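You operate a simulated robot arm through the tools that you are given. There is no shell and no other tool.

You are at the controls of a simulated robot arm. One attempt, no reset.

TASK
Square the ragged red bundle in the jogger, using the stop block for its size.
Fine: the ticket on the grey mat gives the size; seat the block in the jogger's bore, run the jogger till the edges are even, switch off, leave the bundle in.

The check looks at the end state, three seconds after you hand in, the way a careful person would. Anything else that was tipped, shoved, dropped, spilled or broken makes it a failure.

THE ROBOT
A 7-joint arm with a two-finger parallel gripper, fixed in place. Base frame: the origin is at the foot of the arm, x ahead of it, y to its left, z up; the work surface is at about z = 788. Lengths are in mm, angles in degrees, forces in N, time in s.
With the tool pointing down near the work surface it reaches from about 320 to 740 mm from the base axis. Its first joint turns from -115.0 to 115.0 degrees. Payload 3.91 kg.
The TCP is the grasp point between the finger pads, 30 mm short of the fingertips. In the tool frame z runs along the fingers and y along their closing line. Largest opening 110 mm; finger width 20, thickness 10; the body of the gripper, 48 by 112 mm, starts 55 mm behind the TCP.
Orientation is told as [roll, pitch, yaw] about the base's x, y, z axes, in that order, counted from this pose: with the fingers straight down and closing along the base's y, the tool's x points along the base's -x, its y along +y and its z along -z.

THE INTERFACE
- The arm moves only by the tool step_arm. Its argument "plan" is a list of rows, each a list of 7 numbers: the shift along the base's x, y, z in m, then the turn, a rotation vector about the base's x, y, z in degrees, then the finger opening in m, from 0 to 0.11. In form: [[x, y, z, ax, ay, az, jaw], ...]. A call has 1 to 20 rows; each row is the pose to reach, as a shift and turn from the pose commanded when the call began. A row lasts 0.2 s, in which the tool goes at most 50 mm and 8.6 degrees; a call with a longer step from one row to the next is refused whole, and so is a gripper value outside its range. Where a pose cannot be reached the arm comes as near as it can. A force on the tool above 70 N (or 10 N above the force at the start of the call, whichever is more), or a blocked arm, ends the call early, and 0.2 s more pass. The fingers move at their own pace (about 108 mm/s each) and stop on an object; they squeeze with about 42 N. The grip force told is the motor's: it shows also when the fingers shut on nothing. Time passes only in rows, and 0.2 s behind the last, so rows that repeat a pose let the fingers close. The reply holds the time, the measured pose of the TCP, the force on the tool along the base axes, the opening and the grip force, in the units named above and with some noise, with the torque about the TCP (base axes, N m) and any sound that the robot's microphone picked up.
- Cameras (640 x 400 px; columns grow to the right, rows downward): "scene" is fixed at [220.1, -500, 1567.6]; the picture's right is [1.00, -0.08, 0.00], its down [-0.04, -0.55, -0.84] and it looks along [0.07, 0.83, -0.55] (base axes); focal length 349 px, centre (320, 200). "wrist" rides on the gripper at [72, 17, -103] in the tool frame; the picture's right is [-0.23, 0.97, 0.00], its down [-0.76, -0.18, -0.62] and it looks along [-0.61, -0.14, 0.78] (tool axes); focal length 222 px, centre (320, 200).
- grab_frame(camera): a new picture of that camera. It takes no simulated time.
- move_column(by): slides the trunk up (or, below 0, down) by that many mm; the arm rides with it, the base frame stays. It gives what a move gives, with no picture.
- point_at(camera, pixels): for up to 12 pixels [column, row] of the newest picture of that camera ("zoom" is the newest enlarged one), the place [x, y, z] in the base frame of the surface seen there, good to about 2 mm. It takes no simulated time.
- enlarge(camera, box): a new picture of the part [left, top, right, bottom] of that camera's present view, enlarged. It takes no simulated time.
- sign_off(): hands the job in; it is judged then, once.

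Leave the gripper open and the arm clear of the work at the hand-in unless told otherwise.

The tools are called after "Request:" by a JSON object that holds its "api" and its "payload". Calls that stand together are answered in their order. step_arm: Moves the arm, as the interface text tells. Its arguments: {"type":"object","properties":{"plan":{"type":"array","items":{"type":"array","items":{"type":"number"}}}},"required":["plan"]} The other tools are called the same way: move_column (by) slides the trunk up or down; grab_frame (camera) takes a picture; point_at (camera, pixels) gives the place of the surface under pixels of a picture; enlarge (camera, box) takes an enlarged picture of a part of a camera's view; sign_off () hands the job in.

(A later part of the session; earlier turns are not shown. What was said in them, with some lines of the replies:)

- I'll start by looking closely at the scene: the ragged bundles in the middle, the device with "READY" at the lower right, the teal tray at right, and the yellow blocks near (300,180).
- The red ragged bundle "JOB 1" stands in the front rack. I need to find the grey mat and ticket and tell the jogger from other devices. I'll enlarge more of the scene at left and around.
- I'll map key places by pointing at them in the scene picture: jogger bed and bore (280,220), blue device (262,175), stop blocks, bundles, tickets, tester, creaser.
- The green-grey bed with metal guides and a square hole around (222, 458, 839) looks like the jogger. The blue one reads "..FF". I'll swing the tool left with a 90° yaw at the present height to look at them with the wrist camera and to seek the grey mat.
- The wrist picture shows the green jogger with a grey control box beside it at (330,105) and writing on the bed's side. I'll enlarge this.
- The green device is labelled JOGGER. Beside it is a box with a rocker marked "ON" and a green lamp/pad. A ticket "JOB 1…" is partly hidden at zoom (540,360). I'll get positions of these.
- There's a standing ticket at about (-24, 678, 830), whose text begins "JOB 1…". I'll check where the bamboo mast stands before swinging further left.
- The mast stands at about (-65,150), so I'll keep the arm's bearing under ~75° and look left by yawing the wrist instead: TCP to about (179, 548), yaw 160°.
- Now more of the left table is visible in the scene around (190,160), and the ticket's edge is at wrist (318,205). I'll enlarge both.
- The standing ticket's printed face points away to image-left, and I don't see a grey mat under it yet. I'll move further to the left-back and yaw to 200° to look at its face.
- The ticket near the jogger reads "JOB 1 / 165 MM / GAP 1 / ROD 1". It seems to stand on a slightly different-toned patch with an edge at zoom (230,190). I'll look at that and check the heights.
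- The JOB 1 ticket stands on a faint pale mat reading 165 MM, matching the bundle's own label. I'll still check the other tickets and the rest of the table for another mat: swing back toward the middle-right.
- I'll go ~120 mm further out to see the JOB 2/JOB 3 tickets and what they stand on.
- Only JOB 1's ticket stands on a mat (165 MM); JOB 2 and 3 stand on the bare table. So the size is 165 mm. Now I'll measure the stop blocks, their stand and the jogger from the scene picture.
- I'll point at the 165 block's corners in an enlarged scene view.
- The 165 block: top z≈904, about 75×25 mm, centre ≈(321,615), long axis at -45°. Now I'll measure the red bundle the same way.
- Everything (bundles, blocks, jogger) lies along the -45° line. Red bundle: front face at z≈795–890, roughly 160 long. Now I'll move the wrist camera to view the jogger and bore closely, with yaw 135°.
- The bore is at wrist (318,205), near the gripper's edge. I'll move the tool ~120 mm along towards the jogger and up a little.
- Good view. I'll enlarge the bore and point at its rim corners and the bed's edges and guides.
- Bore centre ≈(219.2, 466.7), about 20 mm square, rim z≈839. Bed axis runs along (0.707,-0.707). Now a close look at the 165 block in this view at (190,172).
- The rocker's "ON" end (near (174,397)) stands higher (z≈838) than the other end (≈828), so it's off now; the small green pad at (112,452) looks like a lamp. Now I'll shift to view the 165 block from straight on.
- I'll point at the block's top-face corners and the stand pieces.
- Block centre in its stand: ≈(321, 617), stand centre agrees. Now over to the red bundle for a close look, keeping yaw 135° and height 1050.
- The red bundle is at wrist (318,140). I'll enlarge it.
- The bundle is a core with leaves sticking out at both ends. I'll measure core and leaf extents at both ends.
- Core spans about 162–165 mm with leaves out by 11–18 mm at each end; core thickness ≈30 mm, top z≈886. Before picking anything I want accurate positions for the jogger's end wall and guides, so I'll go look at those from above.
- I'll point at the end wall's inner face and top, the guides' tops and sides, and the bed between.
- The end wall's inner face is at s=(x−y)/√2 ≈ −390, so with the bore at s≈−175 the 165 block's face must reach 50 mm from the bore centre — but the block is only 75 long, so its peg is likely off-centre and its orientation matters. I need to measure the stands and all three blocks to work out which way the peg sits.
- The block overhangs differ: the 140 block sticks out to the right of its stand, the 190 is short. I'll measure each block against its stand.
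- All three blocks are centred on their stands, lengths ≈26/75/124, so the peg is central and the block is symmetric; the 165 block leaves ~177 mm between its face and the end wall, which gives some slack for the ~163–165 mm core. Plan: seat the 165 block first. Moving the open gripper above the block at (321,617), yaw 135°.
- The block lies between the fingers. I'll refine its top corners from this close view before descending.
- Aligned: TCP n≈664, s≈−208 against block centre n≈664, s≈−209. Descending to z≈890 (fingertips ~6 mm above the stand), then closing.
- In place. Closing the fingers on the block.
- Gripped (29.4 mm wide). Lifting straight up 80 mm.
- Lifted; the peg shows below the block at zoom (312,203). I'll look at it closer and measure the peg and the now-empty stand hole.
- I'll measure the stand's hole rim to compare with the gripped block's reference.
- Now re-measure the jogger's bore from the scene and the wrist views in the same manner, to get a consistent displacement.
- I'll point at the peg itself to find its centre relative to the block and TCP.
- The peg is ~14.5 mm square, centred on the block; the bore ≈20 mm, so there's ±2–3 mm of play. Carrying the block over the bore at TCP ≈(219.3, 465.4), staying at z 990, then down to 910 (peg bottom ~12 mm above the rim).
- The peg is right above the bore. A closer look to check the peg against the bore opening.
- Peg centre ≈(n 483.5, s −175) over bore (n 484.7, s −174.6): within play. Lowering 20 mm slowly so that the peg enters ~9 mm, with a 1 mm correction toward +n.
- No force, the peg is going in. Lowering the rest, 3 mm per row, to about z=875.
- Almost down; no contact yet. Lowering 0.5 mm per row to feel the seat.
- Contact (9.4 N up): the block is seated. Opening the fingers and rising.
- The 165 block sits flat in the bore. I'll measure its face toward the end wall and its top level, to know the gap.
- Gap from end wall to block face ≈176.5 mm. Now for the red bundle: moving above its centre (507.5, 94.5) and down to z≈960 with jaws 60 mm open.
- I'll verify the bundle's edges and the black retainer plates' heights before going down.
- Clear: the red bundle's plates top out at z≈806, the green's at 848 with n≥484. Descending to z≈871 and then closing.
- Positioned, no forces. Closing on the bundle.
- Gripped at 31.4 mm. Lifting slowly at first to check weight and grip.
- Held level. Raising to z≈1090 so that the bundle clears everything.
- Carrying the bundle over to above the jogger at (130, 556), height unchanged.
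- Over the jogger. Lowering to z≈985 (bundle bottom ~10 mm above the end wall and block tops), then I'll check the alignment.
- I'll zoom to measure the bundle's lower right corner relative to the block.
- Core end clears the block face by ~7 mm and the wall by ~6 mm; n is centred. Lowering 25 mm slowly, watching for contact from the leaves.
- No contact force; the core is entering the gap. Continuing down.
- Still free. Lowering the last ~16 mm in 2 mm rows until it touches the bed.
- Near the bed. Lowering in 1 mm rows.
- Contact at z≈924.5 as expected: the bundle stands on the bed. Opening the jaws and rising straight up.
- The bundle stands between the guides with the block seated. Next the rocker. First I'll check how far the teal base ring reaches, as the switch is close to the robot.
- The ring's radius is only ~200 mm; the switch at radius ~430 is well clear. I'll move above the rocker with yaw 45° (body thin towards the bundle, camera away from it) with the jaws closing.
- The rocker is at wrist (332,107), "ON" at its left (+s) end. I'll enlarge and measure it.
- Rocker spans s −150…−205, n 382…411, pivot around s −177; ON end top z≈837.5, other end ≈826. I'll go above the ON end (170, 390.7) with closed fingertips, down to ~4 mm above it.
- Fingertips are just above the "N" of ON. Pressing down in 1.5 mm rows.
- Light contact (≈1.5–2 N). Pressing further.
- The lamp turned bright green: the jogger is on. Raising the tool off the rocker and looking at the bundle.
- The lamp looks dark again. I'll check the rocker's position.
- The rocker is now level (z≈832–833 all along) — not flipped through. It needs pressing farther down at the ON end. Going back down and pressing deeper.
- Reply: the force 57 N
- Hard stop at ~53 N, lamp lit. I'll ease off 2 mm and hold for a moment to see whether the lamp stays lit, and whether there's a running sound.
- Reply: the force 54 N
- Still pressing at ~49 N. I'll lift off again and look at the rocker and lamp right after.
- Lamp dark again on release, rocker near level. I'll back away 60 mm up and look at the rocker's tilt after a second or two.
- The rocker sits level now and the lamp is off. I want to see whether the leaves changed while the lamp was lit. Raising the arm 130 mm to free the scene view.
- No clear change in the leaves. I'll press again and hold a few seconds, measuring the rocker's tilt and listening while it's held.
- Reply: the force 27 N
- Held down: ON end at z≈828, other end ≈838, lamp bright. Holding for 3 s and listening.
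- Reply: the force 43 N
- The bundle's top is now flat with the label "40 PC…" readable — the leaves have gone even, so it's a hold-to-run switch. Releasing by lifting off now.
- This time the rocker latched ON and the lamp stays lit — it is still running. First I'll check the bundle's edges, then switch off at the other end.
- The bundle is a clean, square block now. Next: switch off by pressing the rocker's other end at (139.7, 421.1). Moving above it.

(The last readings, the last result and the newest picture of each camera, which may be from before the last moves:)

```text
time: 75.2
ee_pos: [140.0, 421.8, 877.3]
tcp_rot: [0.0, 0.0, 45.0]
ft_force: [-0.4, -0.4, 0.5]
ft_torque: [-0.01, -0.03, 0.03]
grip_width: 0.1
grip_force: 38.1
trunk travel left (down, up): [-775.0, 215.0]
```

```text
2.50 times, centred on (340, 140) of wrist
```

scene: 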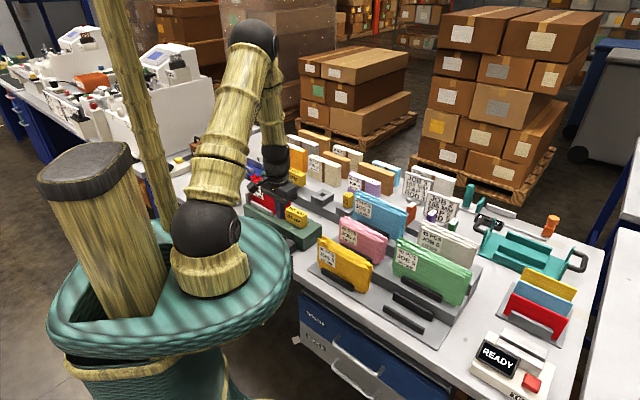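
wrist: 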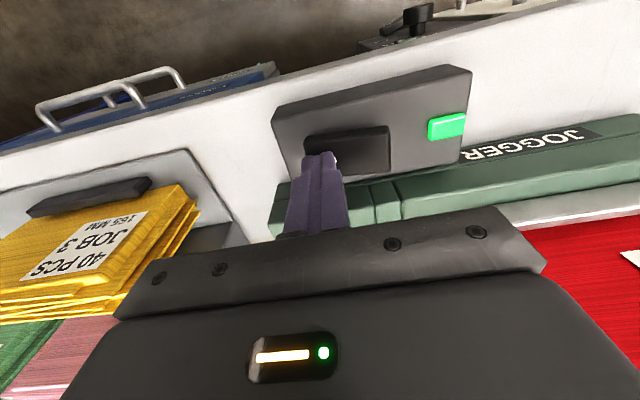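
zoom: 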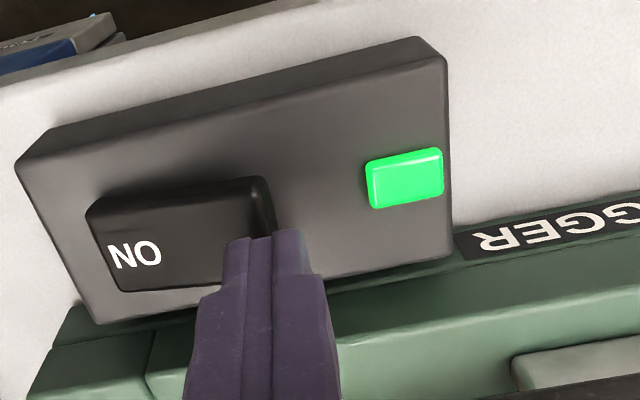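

Fingertips are over the other end, lamp still lit. Pressing down and holding.

Request:
{"api": "step_arm", "payload": {"plan": [[0, 0, -0.004, 0, 0, 0, 0.0], [0, 0, -0.008, 0, 0, 0, 0.0], [0, 0, -0.01, 0, 0, 0, 0.0], [0, 0, -0.012, 0, 0, 0, 0.0], [0, 0, -0.014, 0, 0, 0, 0.0], [0, 0, -0.016, 0, 0, 0, 0.0]]}}

Request:
{"api": "enlarge", "payload": {"camera": "wrist", "box": [240, 60, 440, 220]}}

```text
time: 76.6
ee_pos: [137.8, 422.2, 861.9]
tcp_rot: [0.0, -0.1, 45.1]
ft_force: [-7.5, 6.1, 7.8]
ft_torque: [0.15, 0.2, 0.0]
grip_width: 0.0
grip_force: 38.3
trunk travel left (down, up): [-775.0, 215.0]
```

```text
2.50 times, centred on (340, 140) of wrist
```

zoom: 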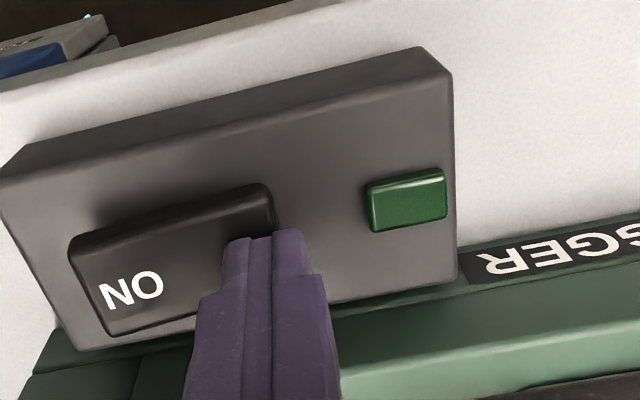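

Lamp went dark. I'll press a little farther and hold a moment so that it latches fully in the off position.

Request:
{"api": "step_arm", "payload": {"plan": [[0, 0, -0.001, 0, 0, 0, 0.0], [0, 0, -0.002, 0, 0, 0, 0.0], [0, 0, -0.003, 0, 0, 0, 0.0], [0, 0, -0.003, 0, 0, 0, 0.0], [0, 0, -0.003, 0, 0, 0, 0.0], [0, 0, -0.003, 0, 0, 0, 0.0], [0, 0, -0.003, 0, 0, 0, 0.0], [0, 0, -0.003, 0, 0, 0, 0.0]]}}

Request:
{"api": "step_arm", "payload": {"plan": [[0, 0, 0.008, 0, 0, 0, 0.0], [0, 0, 0.03, 0, 0, 0, 0.0], [0, 0, 0.07, 0, 0, 0, 0.0]]}}

Request:
{"api": "enlarge", "payload": {"camera": "wrist", "box": [250, 40, 430, 150]}}

Request:
{"api": "point_at", "payload": {"camera": "zoom", "pixels": [[120, 260], [160, 270], [200, 255], [240, 240], [270, 225], [290, 215], [440, 190]]}}

```text
time: 78.4
ee_pos: [138.7, 423.1, 860.4]
tcp_rot: [0.2, -0.3, 45.0]
ft_force: [-15.3, 16.0, 45.5]
ft_torque: [0.12, 0.19, -0.02]
grip_width: 0.0
grip_force: 37.4
trunk travel left (down, up): [-775.0, 215.0]
```

```text
time: 79.2
ee_pos: [140.9, 420.6, 929.1]
tcp_rot: [-0.1, 0.2, 44.9]
ft_force: [0.6, -0.4, -0.5]
ft_torque: [0.01, 0.02, 0.01]
grip_width: 0.1
grip_force: 37.5
trunk travel left (down, up): [-775.0, 215.0]
```

```text
3.56 times, centred on (340, 95) of wrist
```

zoom: 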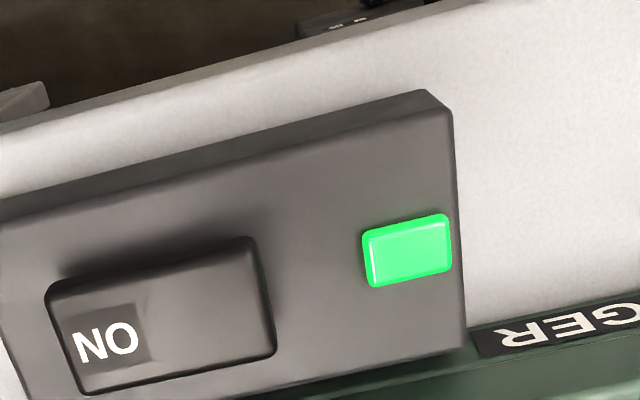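

```text
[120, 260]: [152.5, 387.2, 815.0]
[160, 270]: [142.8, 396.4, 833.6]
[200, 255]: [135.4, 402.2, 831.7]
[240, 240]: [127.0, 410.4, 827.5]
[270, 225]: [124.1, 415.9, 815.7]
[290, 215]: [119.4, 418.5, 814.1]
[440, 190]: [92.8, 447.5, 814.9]
```

The rocker tilts to off, yet the lamp looks lit. It may blink or lag, so I'll wait and look again a few times.

Request:
{"api": "step_arm", "payload": {"plan": [[0, 0, 0.01, 0, 0, 0, 0.0]]}}

Request:
{"api": "enlarge", "payload": {"camera": "wrist", "box": [230, 40, 430, 170]}}

Request:
{"api": "step_arm", "payload": {"plan": [[0, 0, 0.005, 0, 0, 0, 0.0], [0, 0, 0.01, 0, 0, 0, 0.0], [0, 0, 0.01, 0, 0, 0, 0.0]]}}

Request:
{"api": "enlarge", "payload": {"camera": "wrist", "box": [230, 40, 430, 170]}}

Request:
{"api": "step_arm", "payload": {"plan": [[0, 0, 0, 0, 0, 0, 0.0], [0, 0, 0, 0, 0, 0, 0.0], [0, 0, 0, 0, 0, 0, 0.0], [0, 0, 0, 0, 0, 0, 0.0], [0, 0, 0, 0, 0, 0, 0.0]]}}

Request:
{"api": "enlarge", "payload": {"camera": "wrist", "box": [230, 40, 430, 170]}}

```text
time: 79.6
ee_pos: [139.1, 422.3, 938.0]
tcp_rot: [0.0, 0.0, 44.9]
ft_force: [0.0, 0.8, 0.6]
ft_torque: [0.01, 0.0, 0.01]
grip_width: 0.0
grip_force: 37.8
trunk travel left (down, up): [-775.0, 215.0]
```

```text
3.08 times, centred on (330, 105) of wrist
```

zoom: 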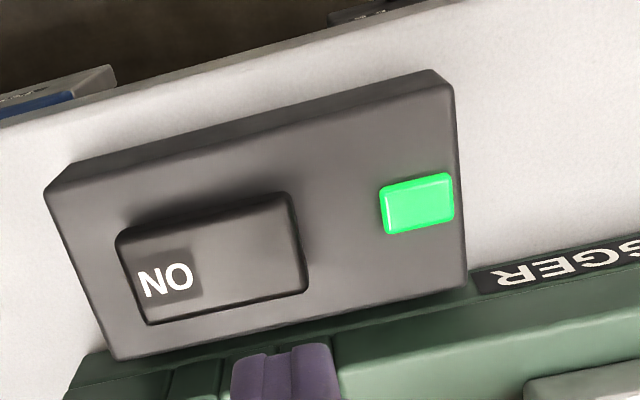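

```text
time: 80.4
ee_pos: [140.8, 421.1, 948.6]
tcp_rot: [0.0, 0.0, 44.9]
ft_force: [-0.4, -1.3, 0.3]
ft_torque: [0.01, 0.03, 0.01]
grip_width: 0.2
grip_force: 37.9
trunk travel left (down, up): [-775.0, 215.0]
```

```text
3.08 times, centred on (330, 105) of wrist
```

zoom: 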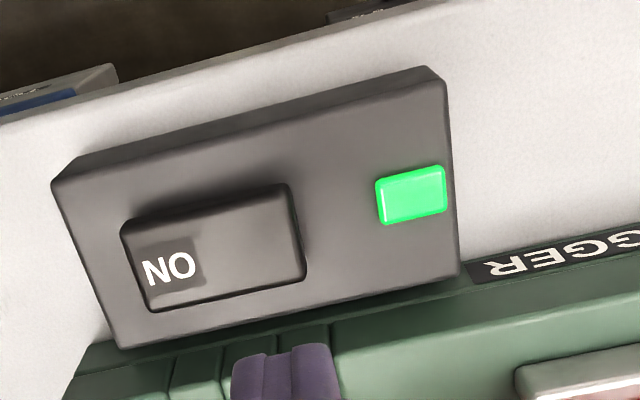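

```text
time: 81.6
ee_pos: [140.9, 421.6, 947.3]
tcp_rot: [0.0, 0.0, 45.0]
ft_force: [0.4, -0.1, 0.0]
ft_torque: [0.04, 0.0, 0.01]
grip_width: 0.1
grip_force: 37.5
trunk travel left (down, up): [-775.0, 215.0]
```

```text
3.08 times, centred on (330, 105) of wrist
```

zoom: 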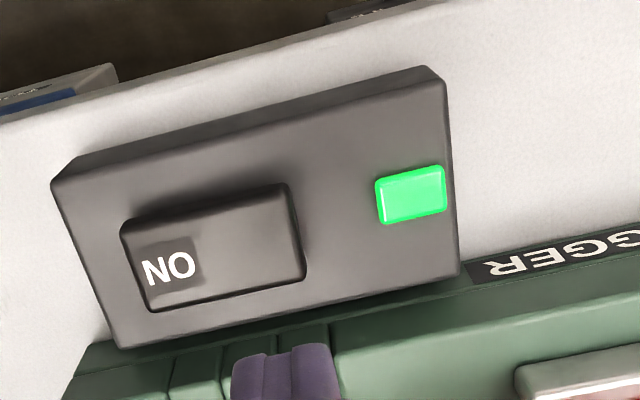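

The lamp is steadily lit. My last rocker points were on its edge; I'll measure its tilt properly along the middle.

Request:
{"api": "point_at", "payload": {"camera": "zoom", "pixels": [[145, 270], [165, 285], [190, 245], [215, 255], [240, 245], [265, 235], [285, 230], [290, 260], [155, 245], [225, 275], [255, 265], [415, 195]]}}

```text
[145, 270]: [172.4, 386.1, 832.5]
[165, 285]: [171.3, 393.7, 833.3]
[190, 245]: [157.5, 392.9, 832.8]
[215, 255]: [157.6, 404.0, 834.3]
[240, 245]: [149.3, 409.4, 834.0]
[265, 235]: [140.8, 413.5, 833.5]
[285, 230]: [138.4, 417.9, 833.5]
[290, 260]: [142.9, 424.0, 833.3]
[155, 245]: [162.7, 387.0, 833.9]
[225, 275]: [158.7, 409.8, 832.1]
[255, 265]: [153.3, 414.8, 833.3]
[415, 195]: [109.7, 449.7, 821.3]
```

The rocker is level again and the lamp lit: my off-press did not latch (as the first two on-presses hadn't; the one that latched was held ~4 s). I'll press the off end again and hold longer.

Request:
{"api": "step_arm", "payload": {"plan": [[0, 0, -0.03, 0, 0, 0, 0.0], [0, 0, -0.06, 0, 0, 0, 0.0], [0, 0, -0.075, 0, 0, 0, 0.0], [0, 0, -0.082, 0, 0, 0, 0.0], [0, 0, -0.085, 0, 0, 0, 0.0], [0, 0, -0.087, 0, 0, 0, 0.0], [0, 0, -0.089, 0, 0, 0, 0.0], [0, 0, -0.089, 0, 0, 0, 0.0]]}}

Request:
{"api": "enlarge", "payload": {"camera": "wrist", "box": [240, 60, 440, 220]}}

Request:
{"api": "point_at", "payload": {"camera": "zoom", "pixels": [[100, 300], [130, 290], [160, 280], [190, 265], [215, 255], [110, 270], [150, 250], [200, 230], [240, 215]]}}

```text
time: 83.4
ee_pos: [137.0, 423.7, 860.2]
tcp_rot: [0.2, -0.3, 45.1]
ft_force: [-11.9, 13.5, 24.8]
ft_torque: [0.21, 0.22, 0.0]
grip_width: 0.0
grip_force: 37.8
trunk travel left (down, up): [-775.0, 215.0]
```

```text
2.50 times, centred on (340, 140) of wrist
```

zoom: 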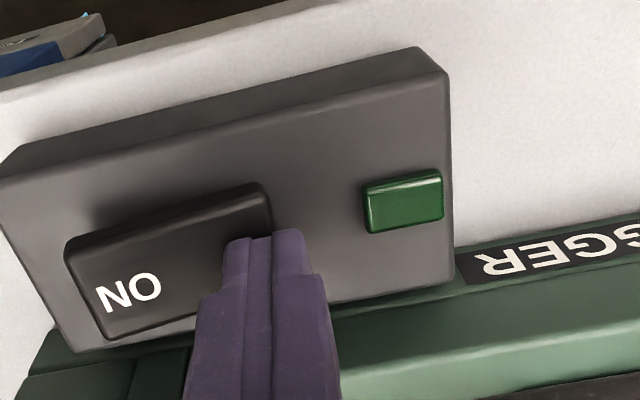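

```text
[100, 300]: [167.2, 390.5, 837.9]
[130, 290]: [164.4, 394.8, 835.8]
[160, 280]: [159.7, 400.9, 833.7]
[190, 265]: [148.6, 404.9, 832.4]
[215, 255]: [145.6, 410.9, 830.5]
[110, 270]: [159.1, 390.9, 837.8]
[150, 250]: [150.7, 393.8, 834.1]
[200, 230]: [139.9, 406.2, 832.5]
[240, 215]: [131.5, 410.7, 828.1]
```

Held: off-tilt, lamp dark. Holding 4 s.

Request:
{"api": "step_arm", "payload": {"plan": [[0, 0, 0, 0, 0, 0, 0.0], [0, 0, 0, 0, 0, 0, 0.0], [0, 0, 0, 0, 0, 0, 0.0], [0, 0, 0, 0, 0, 0, 0.0], [0, 0, 0, 0, 0, 0, 0.0], [0, 0, 0, 0, 0, 0, 0.0], [0, 0, 0, 0, 0, 0, 0.0], [0, 0, 0, 0, 0, 0, 0.0], [0, 0, 0, 0, 0, 0, 0.0], [0, 0, 0, 0, 0, 0, 0.0], [0, 0, 0, 0, 0, 0, 0.0], [0, 0, 0, 0, 0, 0, 0.0], [0, 0, 0, 0, 0, 0, 0.0], [0, 0, 0, 0, 0, 0, 0.0], [0, 0, 0, 0, 0, 0, 0.0], [0, 0, 0, 0, 0, 0, 0.0], [0, 0, 0, 0, 0, 0, 0.0], [0, 0, 0, 0, 0, 0, 0.0], [0, 0, 0, 0, 0, 0, 0.0], [0, 0, 0, 0, 0, 0, 0.0]]}}

Request:
{"api": "step_arm", "payload": {"plan": [[0, 0, 0.004, 0, 0, 0, 0.0], [0, 0, 0.01, 0, 0, 0, 0.0]]}}

Request:
{"api": "enlarge", "payload": {"camera": "wrist", "box": [240, 60, 440, 220]}}

Request:
{"api": "point_at", "payload": {"camera": "zoom", "pixels": [[100, 290], [130, 280], [160, 270], [190, 255], [215, 245], [110, 260], [150, 240], [200, 220], [240, 210]]}}

```text
time: 87.6
ee_pos: [139.4, 422.9, 860.3]
tcp_rot: [0.1, -0.2, 45.2]
ft_force: [-11.2, 13.8, 42.0]
ft_torque: [0.08, 0.1, -0.1]
grip_width: 0.0
grip_force: 37.8
trunk travel left (down, up): [-775.0, 215.0]
```

```text
time: 88.2
ee_pos: [140.6, 419.0, 866.9]
tcp_rot: [-0.2, 0.3, 45.0]
ft_force: [0.1, 0.3, 0.2]
ft_torque: [-0.01, -0.01, 0.01]
grip_width: 0.1
grip_force: 37.9
trunk travel left (down, up): [-775.0, 215.0]
```

```text
2.50 times, centred on (340, 140) of wrist
```

zoom: 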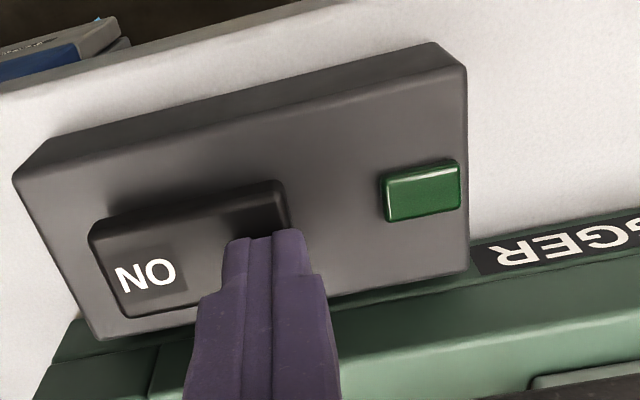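

```text
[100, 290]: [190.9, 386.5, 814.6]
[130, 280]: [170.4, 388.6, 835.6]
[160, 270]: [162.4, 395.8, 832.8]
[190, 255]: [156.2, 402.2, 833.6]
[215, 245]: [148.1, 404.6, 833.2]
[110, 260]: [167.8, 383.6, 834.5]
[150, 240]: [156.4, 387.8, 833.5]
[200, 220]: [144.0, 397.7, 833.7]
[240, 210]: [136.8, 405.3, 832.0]
```

Lamp dark after release. Raising away and checking that it stays dark.

Request:
{"api": "step_arm", "payload": {"plan": [[0, 0, 0.03, 0, 0, 0, 0.0], [0, 0, 0.07, 0, 0, 0, 0.0], [0, 0, 0.07, 0, 0, 0, 0.0]]}}

Request:
{"api": "enlarge", "payload": {"camera": "wrist", "box": [230, 40, 430, 170]}}

Request:
{"api": "step_arm", "payload": {"plan": [[0, 0, 0, 0, 0, 0, 0.0], [0, 0, 0, 0, 0, 0, 0.0], [0, 0, 0, 0, 0, 0, 0.0], [0, 0, 0, 0, 0, 0, 0.0], [0, 0, 0, 0, 0, 0, 0.0], [0, 0, 0, 0, 0, 0, 0.0], [0, 0, 0, 0, 0, 0, 0.0], [0, 0, 0, 0, 0, 0, 0.0]]}}

Request:
{"api": "enlarge", "payload": {"camera": "wrist", "box": [230, 40, 430, 170]}}

Request:
{"api": "point_at", "payload": {"camera": "zoom", "pixels": [[145, 270], [165, 285], [190, 245], [215, 255], [240, 245], [265, 235], [285, 230], [290, 260], [415, 195]]}}

```text
time: 89.0
ee_pos: [142.4, 421.7, 936.2]
tcp_rot: [-0.1, 0.1, 45.1]
ft_force: [-0.8, -0.1, -0.6]
ft_torque: [-0.02, 0.0, 0.01]
grip_width: 0.0
grip_force: 38.1
trunk travel left (down, up): [-775.0, 215.0]
```

```text
3.08 times, centred on (330, 105) of wrist
```

zoom: 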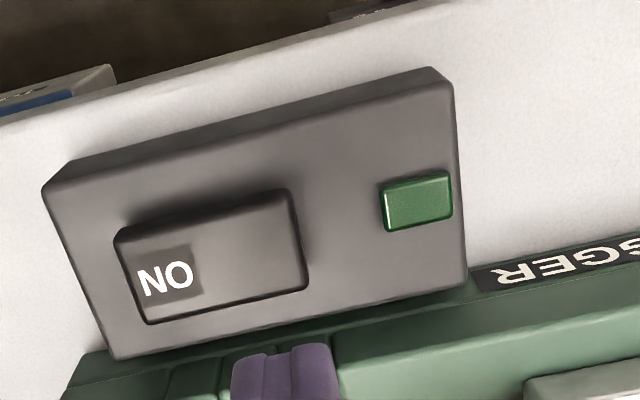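

```text
time: 90.8
ee_pos: [139.2, 422.2, 937.8]
tcp_rot: [0.2, 0.0, 44.9]
ft_force: [-0.5, 0.1, -0.7]
ft_torque: [0.0, 0.02, 0.02]
grip_width: 0.0
grip_force: 37.6
trunk travel left (down, up): [-775.0, 215.0]
```

```text
3.08 times, centred on (330, 105) of wrist
```

zoom: 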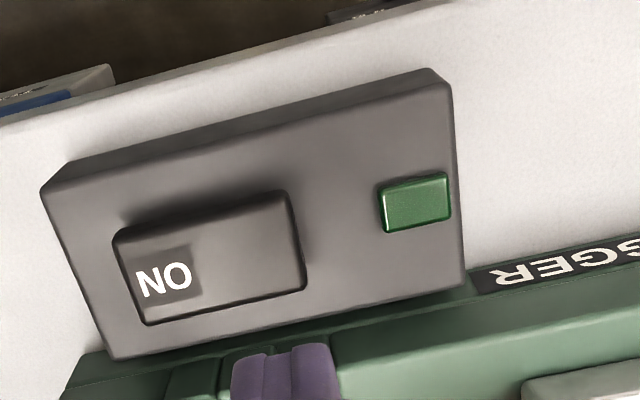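

```text
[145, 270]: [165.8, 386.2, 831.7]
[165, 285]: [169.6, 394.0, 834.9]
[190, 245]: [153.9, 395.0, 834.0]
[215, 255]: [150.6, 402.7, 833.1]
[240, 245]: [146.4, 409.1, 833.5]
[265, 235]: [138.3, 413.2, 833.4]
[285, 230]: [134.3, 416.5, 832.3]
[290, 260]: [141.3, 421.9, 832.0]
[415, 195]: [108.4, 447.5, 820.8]
```

The lamp stays dark, i.e. off, but the rocker rests near level rather than fully on its off side — likely my fingertip drags it back when it springs sideways on release. To leave it firmly off, I'll press the off end once more, then ease off slowly while sliding slightly outward (−s) so the drag doesn't pull it back.

Request:
{"api": "step_arm", "payload": {"plan": [[-0.001, 0.001, -0.03, 0, 0, 0, 0.0], [-0.001, 0.001, -0.055, 0, 0, 0, 0.0], [-0.001, 0.001, -0.07, 0, 0, 0, 0.0], [-0.001, 0.001, -0.074, 0, 0, 0, 0.0], [-0.001, 0.001, -0.075, 0, 0, 0, 0.0], [-0.001, 0.001, -0.076, 0, 0, 0, 0.0], [-0.001, 0.001, -0.077, 0, 0, 0, 0.0], [-0.001, 0.001, -0.077, 0, 0, 0, 0.0]]}}

Request:
{"api": "enlarge", "payload": {"camera": "wrist", "box": [240, 60, 440, 220]}}

Request:
{"api": "point_at", "payload": {"camera": "zoom", "pixels": [[110, 290], [130, 285], [160, 275], [190, 260], [215, 250], [110, 265], [150, 245], [200, 225], [240, 215]]}}

```text
time: 92.6
ee_pos: [138.7, 422.6, 862.6]
tcp_rot: [0.1, 0.0, 45.0]
ft_force: [-1.4, 2.5, 2.8]
ft_torque: [0.1, 0.05, 0.0]
grip_width: 0.0
grip_force: 37.2
trunk travel left (down, up): [-775.0, 215.0]
```

```text
2.50 times, centred on (340, 140) of wrist
```

zoom: 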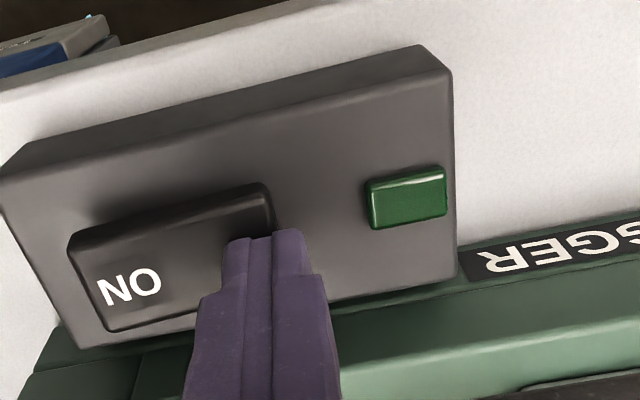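

```text
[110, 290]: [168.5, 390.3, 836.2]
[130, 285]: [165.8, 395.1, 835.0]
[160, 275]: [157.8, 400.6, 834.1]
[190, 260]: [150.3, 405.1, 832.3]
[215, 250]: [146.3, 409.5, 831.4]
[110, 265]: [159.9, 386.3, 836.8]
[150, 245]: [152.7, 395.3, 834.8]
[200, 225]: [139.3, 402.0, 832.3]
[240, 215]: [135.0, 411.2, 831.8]
```

Partway to off tilt at ~3 N, lamp dark. Pressing 2 mm more, then easing up slowly with a slight outward slide.

Request:
{"api": "step_arm", "payload": {"plan": [[0, 0, -0.001, 0, 0, 0, 0.0], [0, 0, -0.002, 0, 0, 0, 0.0], [0, 0, -0.0025, 0, 0, 0, 0.0], [0, 0, -0.0025, 0, 0, 0, 0.0]]}}

Request:
{"api": "enlarge", "payload": {"camera": "wrist", "box": [240, 60, 440, 220]}}

Request:
{"api": "point_at", "payload": {"camera": "zoom", "pixels": [[110, 290], [130, 285], [160, 275], [190, 260], [215, 250], [110, 265], [150, 245], [200, 225], [240, 215]]}}

```text
time: 93.6
ee_pos: [139.7, 424.2, 860.3]
tcp_rot: [0.1, -0.2, 44.9]
ft_force: [-2.8, 7.3, 22.4]
ft_torque: [0.04, -0.01, 0.04]
grip_width: 0.0
grip_force: 37.4
trunk travel left (down, up): [-775.0, 215.0]
```

```text
2.50 times, centred on (340, 140) of wrist
```

zoom: 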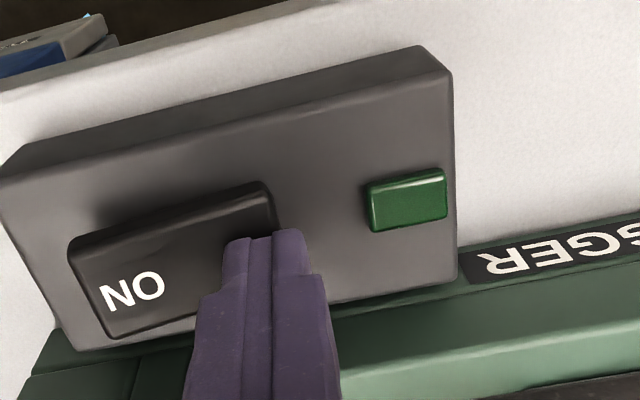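

```text
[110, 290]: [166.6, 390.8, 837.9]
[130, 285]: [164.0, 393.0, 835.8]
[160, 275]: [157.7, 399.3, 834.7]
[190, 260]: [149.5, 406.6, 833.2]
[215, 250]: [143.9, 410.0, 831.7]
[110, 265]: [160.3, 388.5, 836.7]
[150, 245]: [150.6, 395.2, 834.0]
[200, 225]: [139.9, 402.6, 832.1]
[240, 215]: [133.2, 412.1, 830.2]
```

At the off stop. Easing up 0.5 mm per row with ~0.7 mm outward slide per row.

Request:
{"api": "step_arm", "payload": {"plan": [[-0.0007, 0.0007, 0.0005, 0, 0, 0, 0.0], [-0.0014, 0.0014, 0.001, 0, 0, 0, 0.0], [-0.002, 0.002, 0.0015, 0, 0, 0, 0.0], [-0.0025, 0.0025, 0.002, 0, 0, 0, 0.0], [-0.003, 0.003, 0.0025, 0, 0, 0, 0.0], [-0.0035, 0.0035, 0.003, 0, 0, 0, 0.0], [-0.004, 0.004, 0.004, 0, 0, 0, 0.0]]}}

Request:
{"api": "enlarge", "payload": {"camera": "wrist", "box": [240, 60, 440, 220]}}

Request:
{"api": "point_at", "payload": {"camera": "zoom", "pixels": [[110, 290], [130, 285], [160, 275], [190, 260], [215, 250], [110, 265], [150, 245], [200, 225], [240, 215]]}}

```text
time: 95.2
ee_pos: [134.5, 426.5, 863.5]
tcp_rot: [-0.1, 0.1, 45.0]
ft_force: [-0.1, -0.1, 0.6]
ft_torque: [0.04, 0.01, -0.02]
grip_width: 0.0
grip_force: 38.2
trunk travel left (down, up): [-775.0, 215.0]
```

```text
2.50 times, centred on (340, 140) of wrist
```

zoom: 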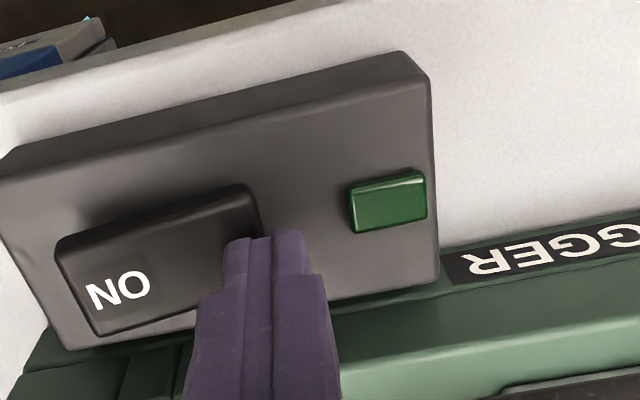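

```text
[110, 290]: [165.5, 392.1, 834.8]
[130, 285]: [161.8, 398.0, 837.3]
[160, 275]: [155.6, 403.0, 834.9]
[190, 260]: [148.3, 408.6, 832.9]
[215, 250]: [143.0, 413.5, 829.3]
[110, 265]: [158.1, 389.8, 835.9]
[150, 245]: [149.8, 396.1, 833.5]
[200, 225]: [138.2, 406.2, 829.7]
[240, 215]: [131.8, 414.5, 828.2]
```

No force now and the rocker stays on its off side (ON end ≈837, off end ≈828), lamp dark. Lifting away.

Request:
{"api": "step_arm", "payload": {"plan": [[0, 0, 0.004, 0, 0, 0, 0.0], [0, 0, 0.01, 0, 0, 0, 0.0], [0, 0, 0.03, 0, 0, 0, 0.0], [0, 0, 0.07, 0, 0, 0, 0.0], [0, 0, 0.07, 0, 0, 0, 0.0]]}}

Request:
{"api": "enlarge", "payload": {"camera": "wrist", "box": [230, 40, 430, 170]}}

Request:
{"api": "point_at", "payload": {"camera": "zoom", "pixels": [[145, 270], [165, 285], [190, 255], [215, 255], [240, 245], [265, 240], [285, 235], [275, 260], [155, 260]]}}

```text
time: 96.4
ee_pos: [134.5, 427.0, 934.4]
tcp_rot: [0.0, 0.2, 45.0]
ft_force: [-0.5, -0.2, -0.4]
ft_torque: [0.01, -0.02, -0.02]
grip_width: 0.0
grip_force: 38.3
trunk travel left (down, up): [-775.0, 215.0]
```

```text
3.08 times, centred on (330, 105) of wrist
```

zoom: 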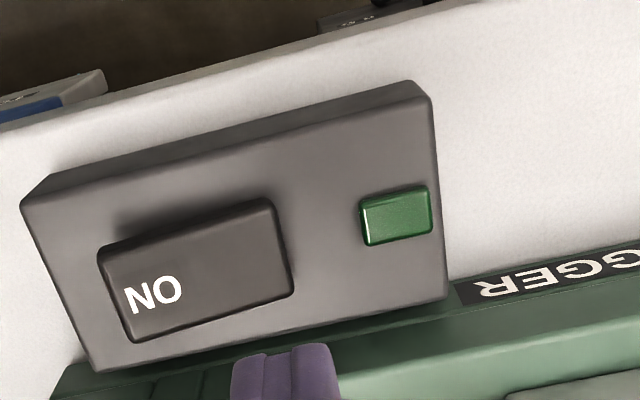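

```text
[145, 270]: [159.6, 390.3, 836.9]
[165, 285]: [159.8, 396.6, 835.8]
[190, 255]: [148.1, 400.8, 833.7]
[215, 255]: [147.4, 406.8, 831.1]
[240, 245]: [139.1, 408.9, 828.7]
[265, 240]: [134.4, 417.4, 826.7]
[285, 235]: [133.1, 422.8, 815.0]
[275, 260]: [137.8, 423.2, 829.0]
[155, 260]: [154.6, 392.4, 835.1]
```

The switch is firmly off, as at the start, and the lamp is dark. Now I'll raise the arm, return towards the start pose and open the gripper, then check everything.

Request:
{"api": "step_arm", "payload": {"plan": [[0, 0, 0.04, 0, 0, 0, 0.0], [0, 0, 0.08, 0, 0, 0, 0.0], [0, 0, 0.12, 0, 0, 0, 0.0], [0, 0, 0.16, 0, 0, 0, 0.0], [0.037, -0.014, 0.186, 0, 0, -6.5, 0.0], [0.074, -0.028, 0.186, 0, 0, -13, 0.02], [0.11, -0.042, 0.186, 0, 0, -19.5, 0.04], [0.147, -0.057, 0.186, 0, 0, -26, 0.06], [0.184, -0.071, 0.186, 0, 0, -32.5, 0.08], [0.22, -0.085, 0.186, 0, 0, -39, 0.1], [0.256, -0.1, 0.186, 0, 0, -45, 0.11], [0.256, -0.1, 0.186, 0, 0, -45, 0.11]]}}

Request:
{"api": "grab_frame", "payload": {"camera": "scene"}}

Request:
{"api": "enlarge", "payload": {"camera": "scene", "box": [235, 150, 315, 240]}}

Request:
{"api": "grab_frame", "payload": {"camera": "wrist"}}

```text
time: 99.0
ee_pos: [390.8, 326.5, 1118.9]
tcp_rot: [0.0, 0.0, -0.1]
ft_force: [0.0, -0.8, 0.8]
ft_torque: [-0.02, -0.01, 0.04]
grip_width: 110.1
grip_force: 0.1
trunk travel left (down, up): [-775.0, 215.0]
```

```text
taken
```

scene: 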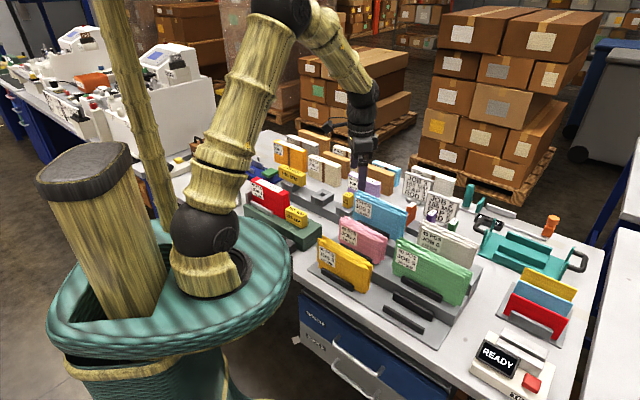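

```text
4.44 times, centred on (275, 195) of scene
```

zoom: 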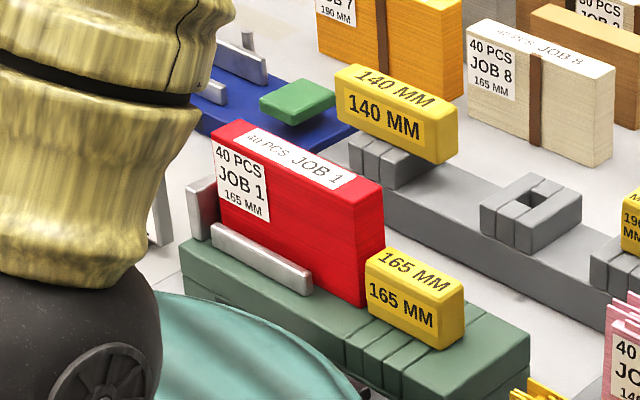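

```text
taken
```

wrist: 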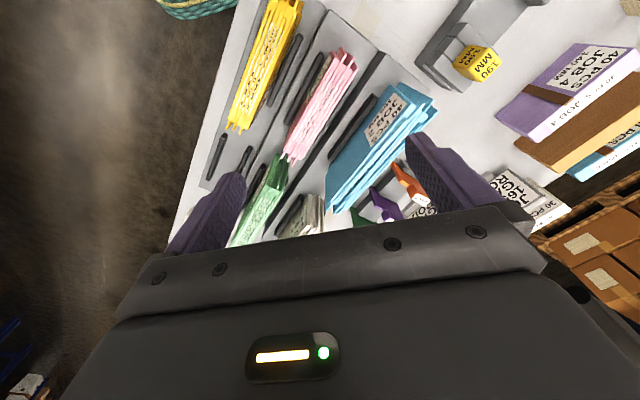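

Everything else is undisturbed, the bundle stands square in the jogger with the 165 block seated, the switch is off, the gripper is open and clear. Handing in.

Request:
{"api": "sign_off", "payload": {}}

```text
The job is handed in.
```

I squared the red JOB 1 bundle at 165 mm, left it standing in the jogger with the stop block seated, and handed the job in.

- **Size:** the JOB 1 ticket says 165 MM, which matches the bundle's own label. It is the only ticket I found standing on a mat. The mat looked very pale rather than clearly grey. The other two tickets I saw, JOB 2 and JOB 3, stand on the bare bench.
- **Stop block:** the 165 block is down in the bore and sits flat on the jogger bed. I measured about 176 mm between its face and the end wall, so a 165 mm bundle has about 12 mm of slack. The other two blocks would give the same extra, so I took that as the jogger's design.
- **Jogging:** after the run, all the loose sheets were in line and the bundle's visible faces and ends were flat. I did not take a separate close-up of the end against the wall.
- **Switch:** two presses to switch on and one to switch off did not hold before it finally stayed put. The rocker is now tilted fully to its off side, as it was at the start. The lamp was dark when I last checked it, just before moving the arm away.

Nothing else looked moved in the last pictures. The gripper is open and the arm is back near its start position, clear of the work.
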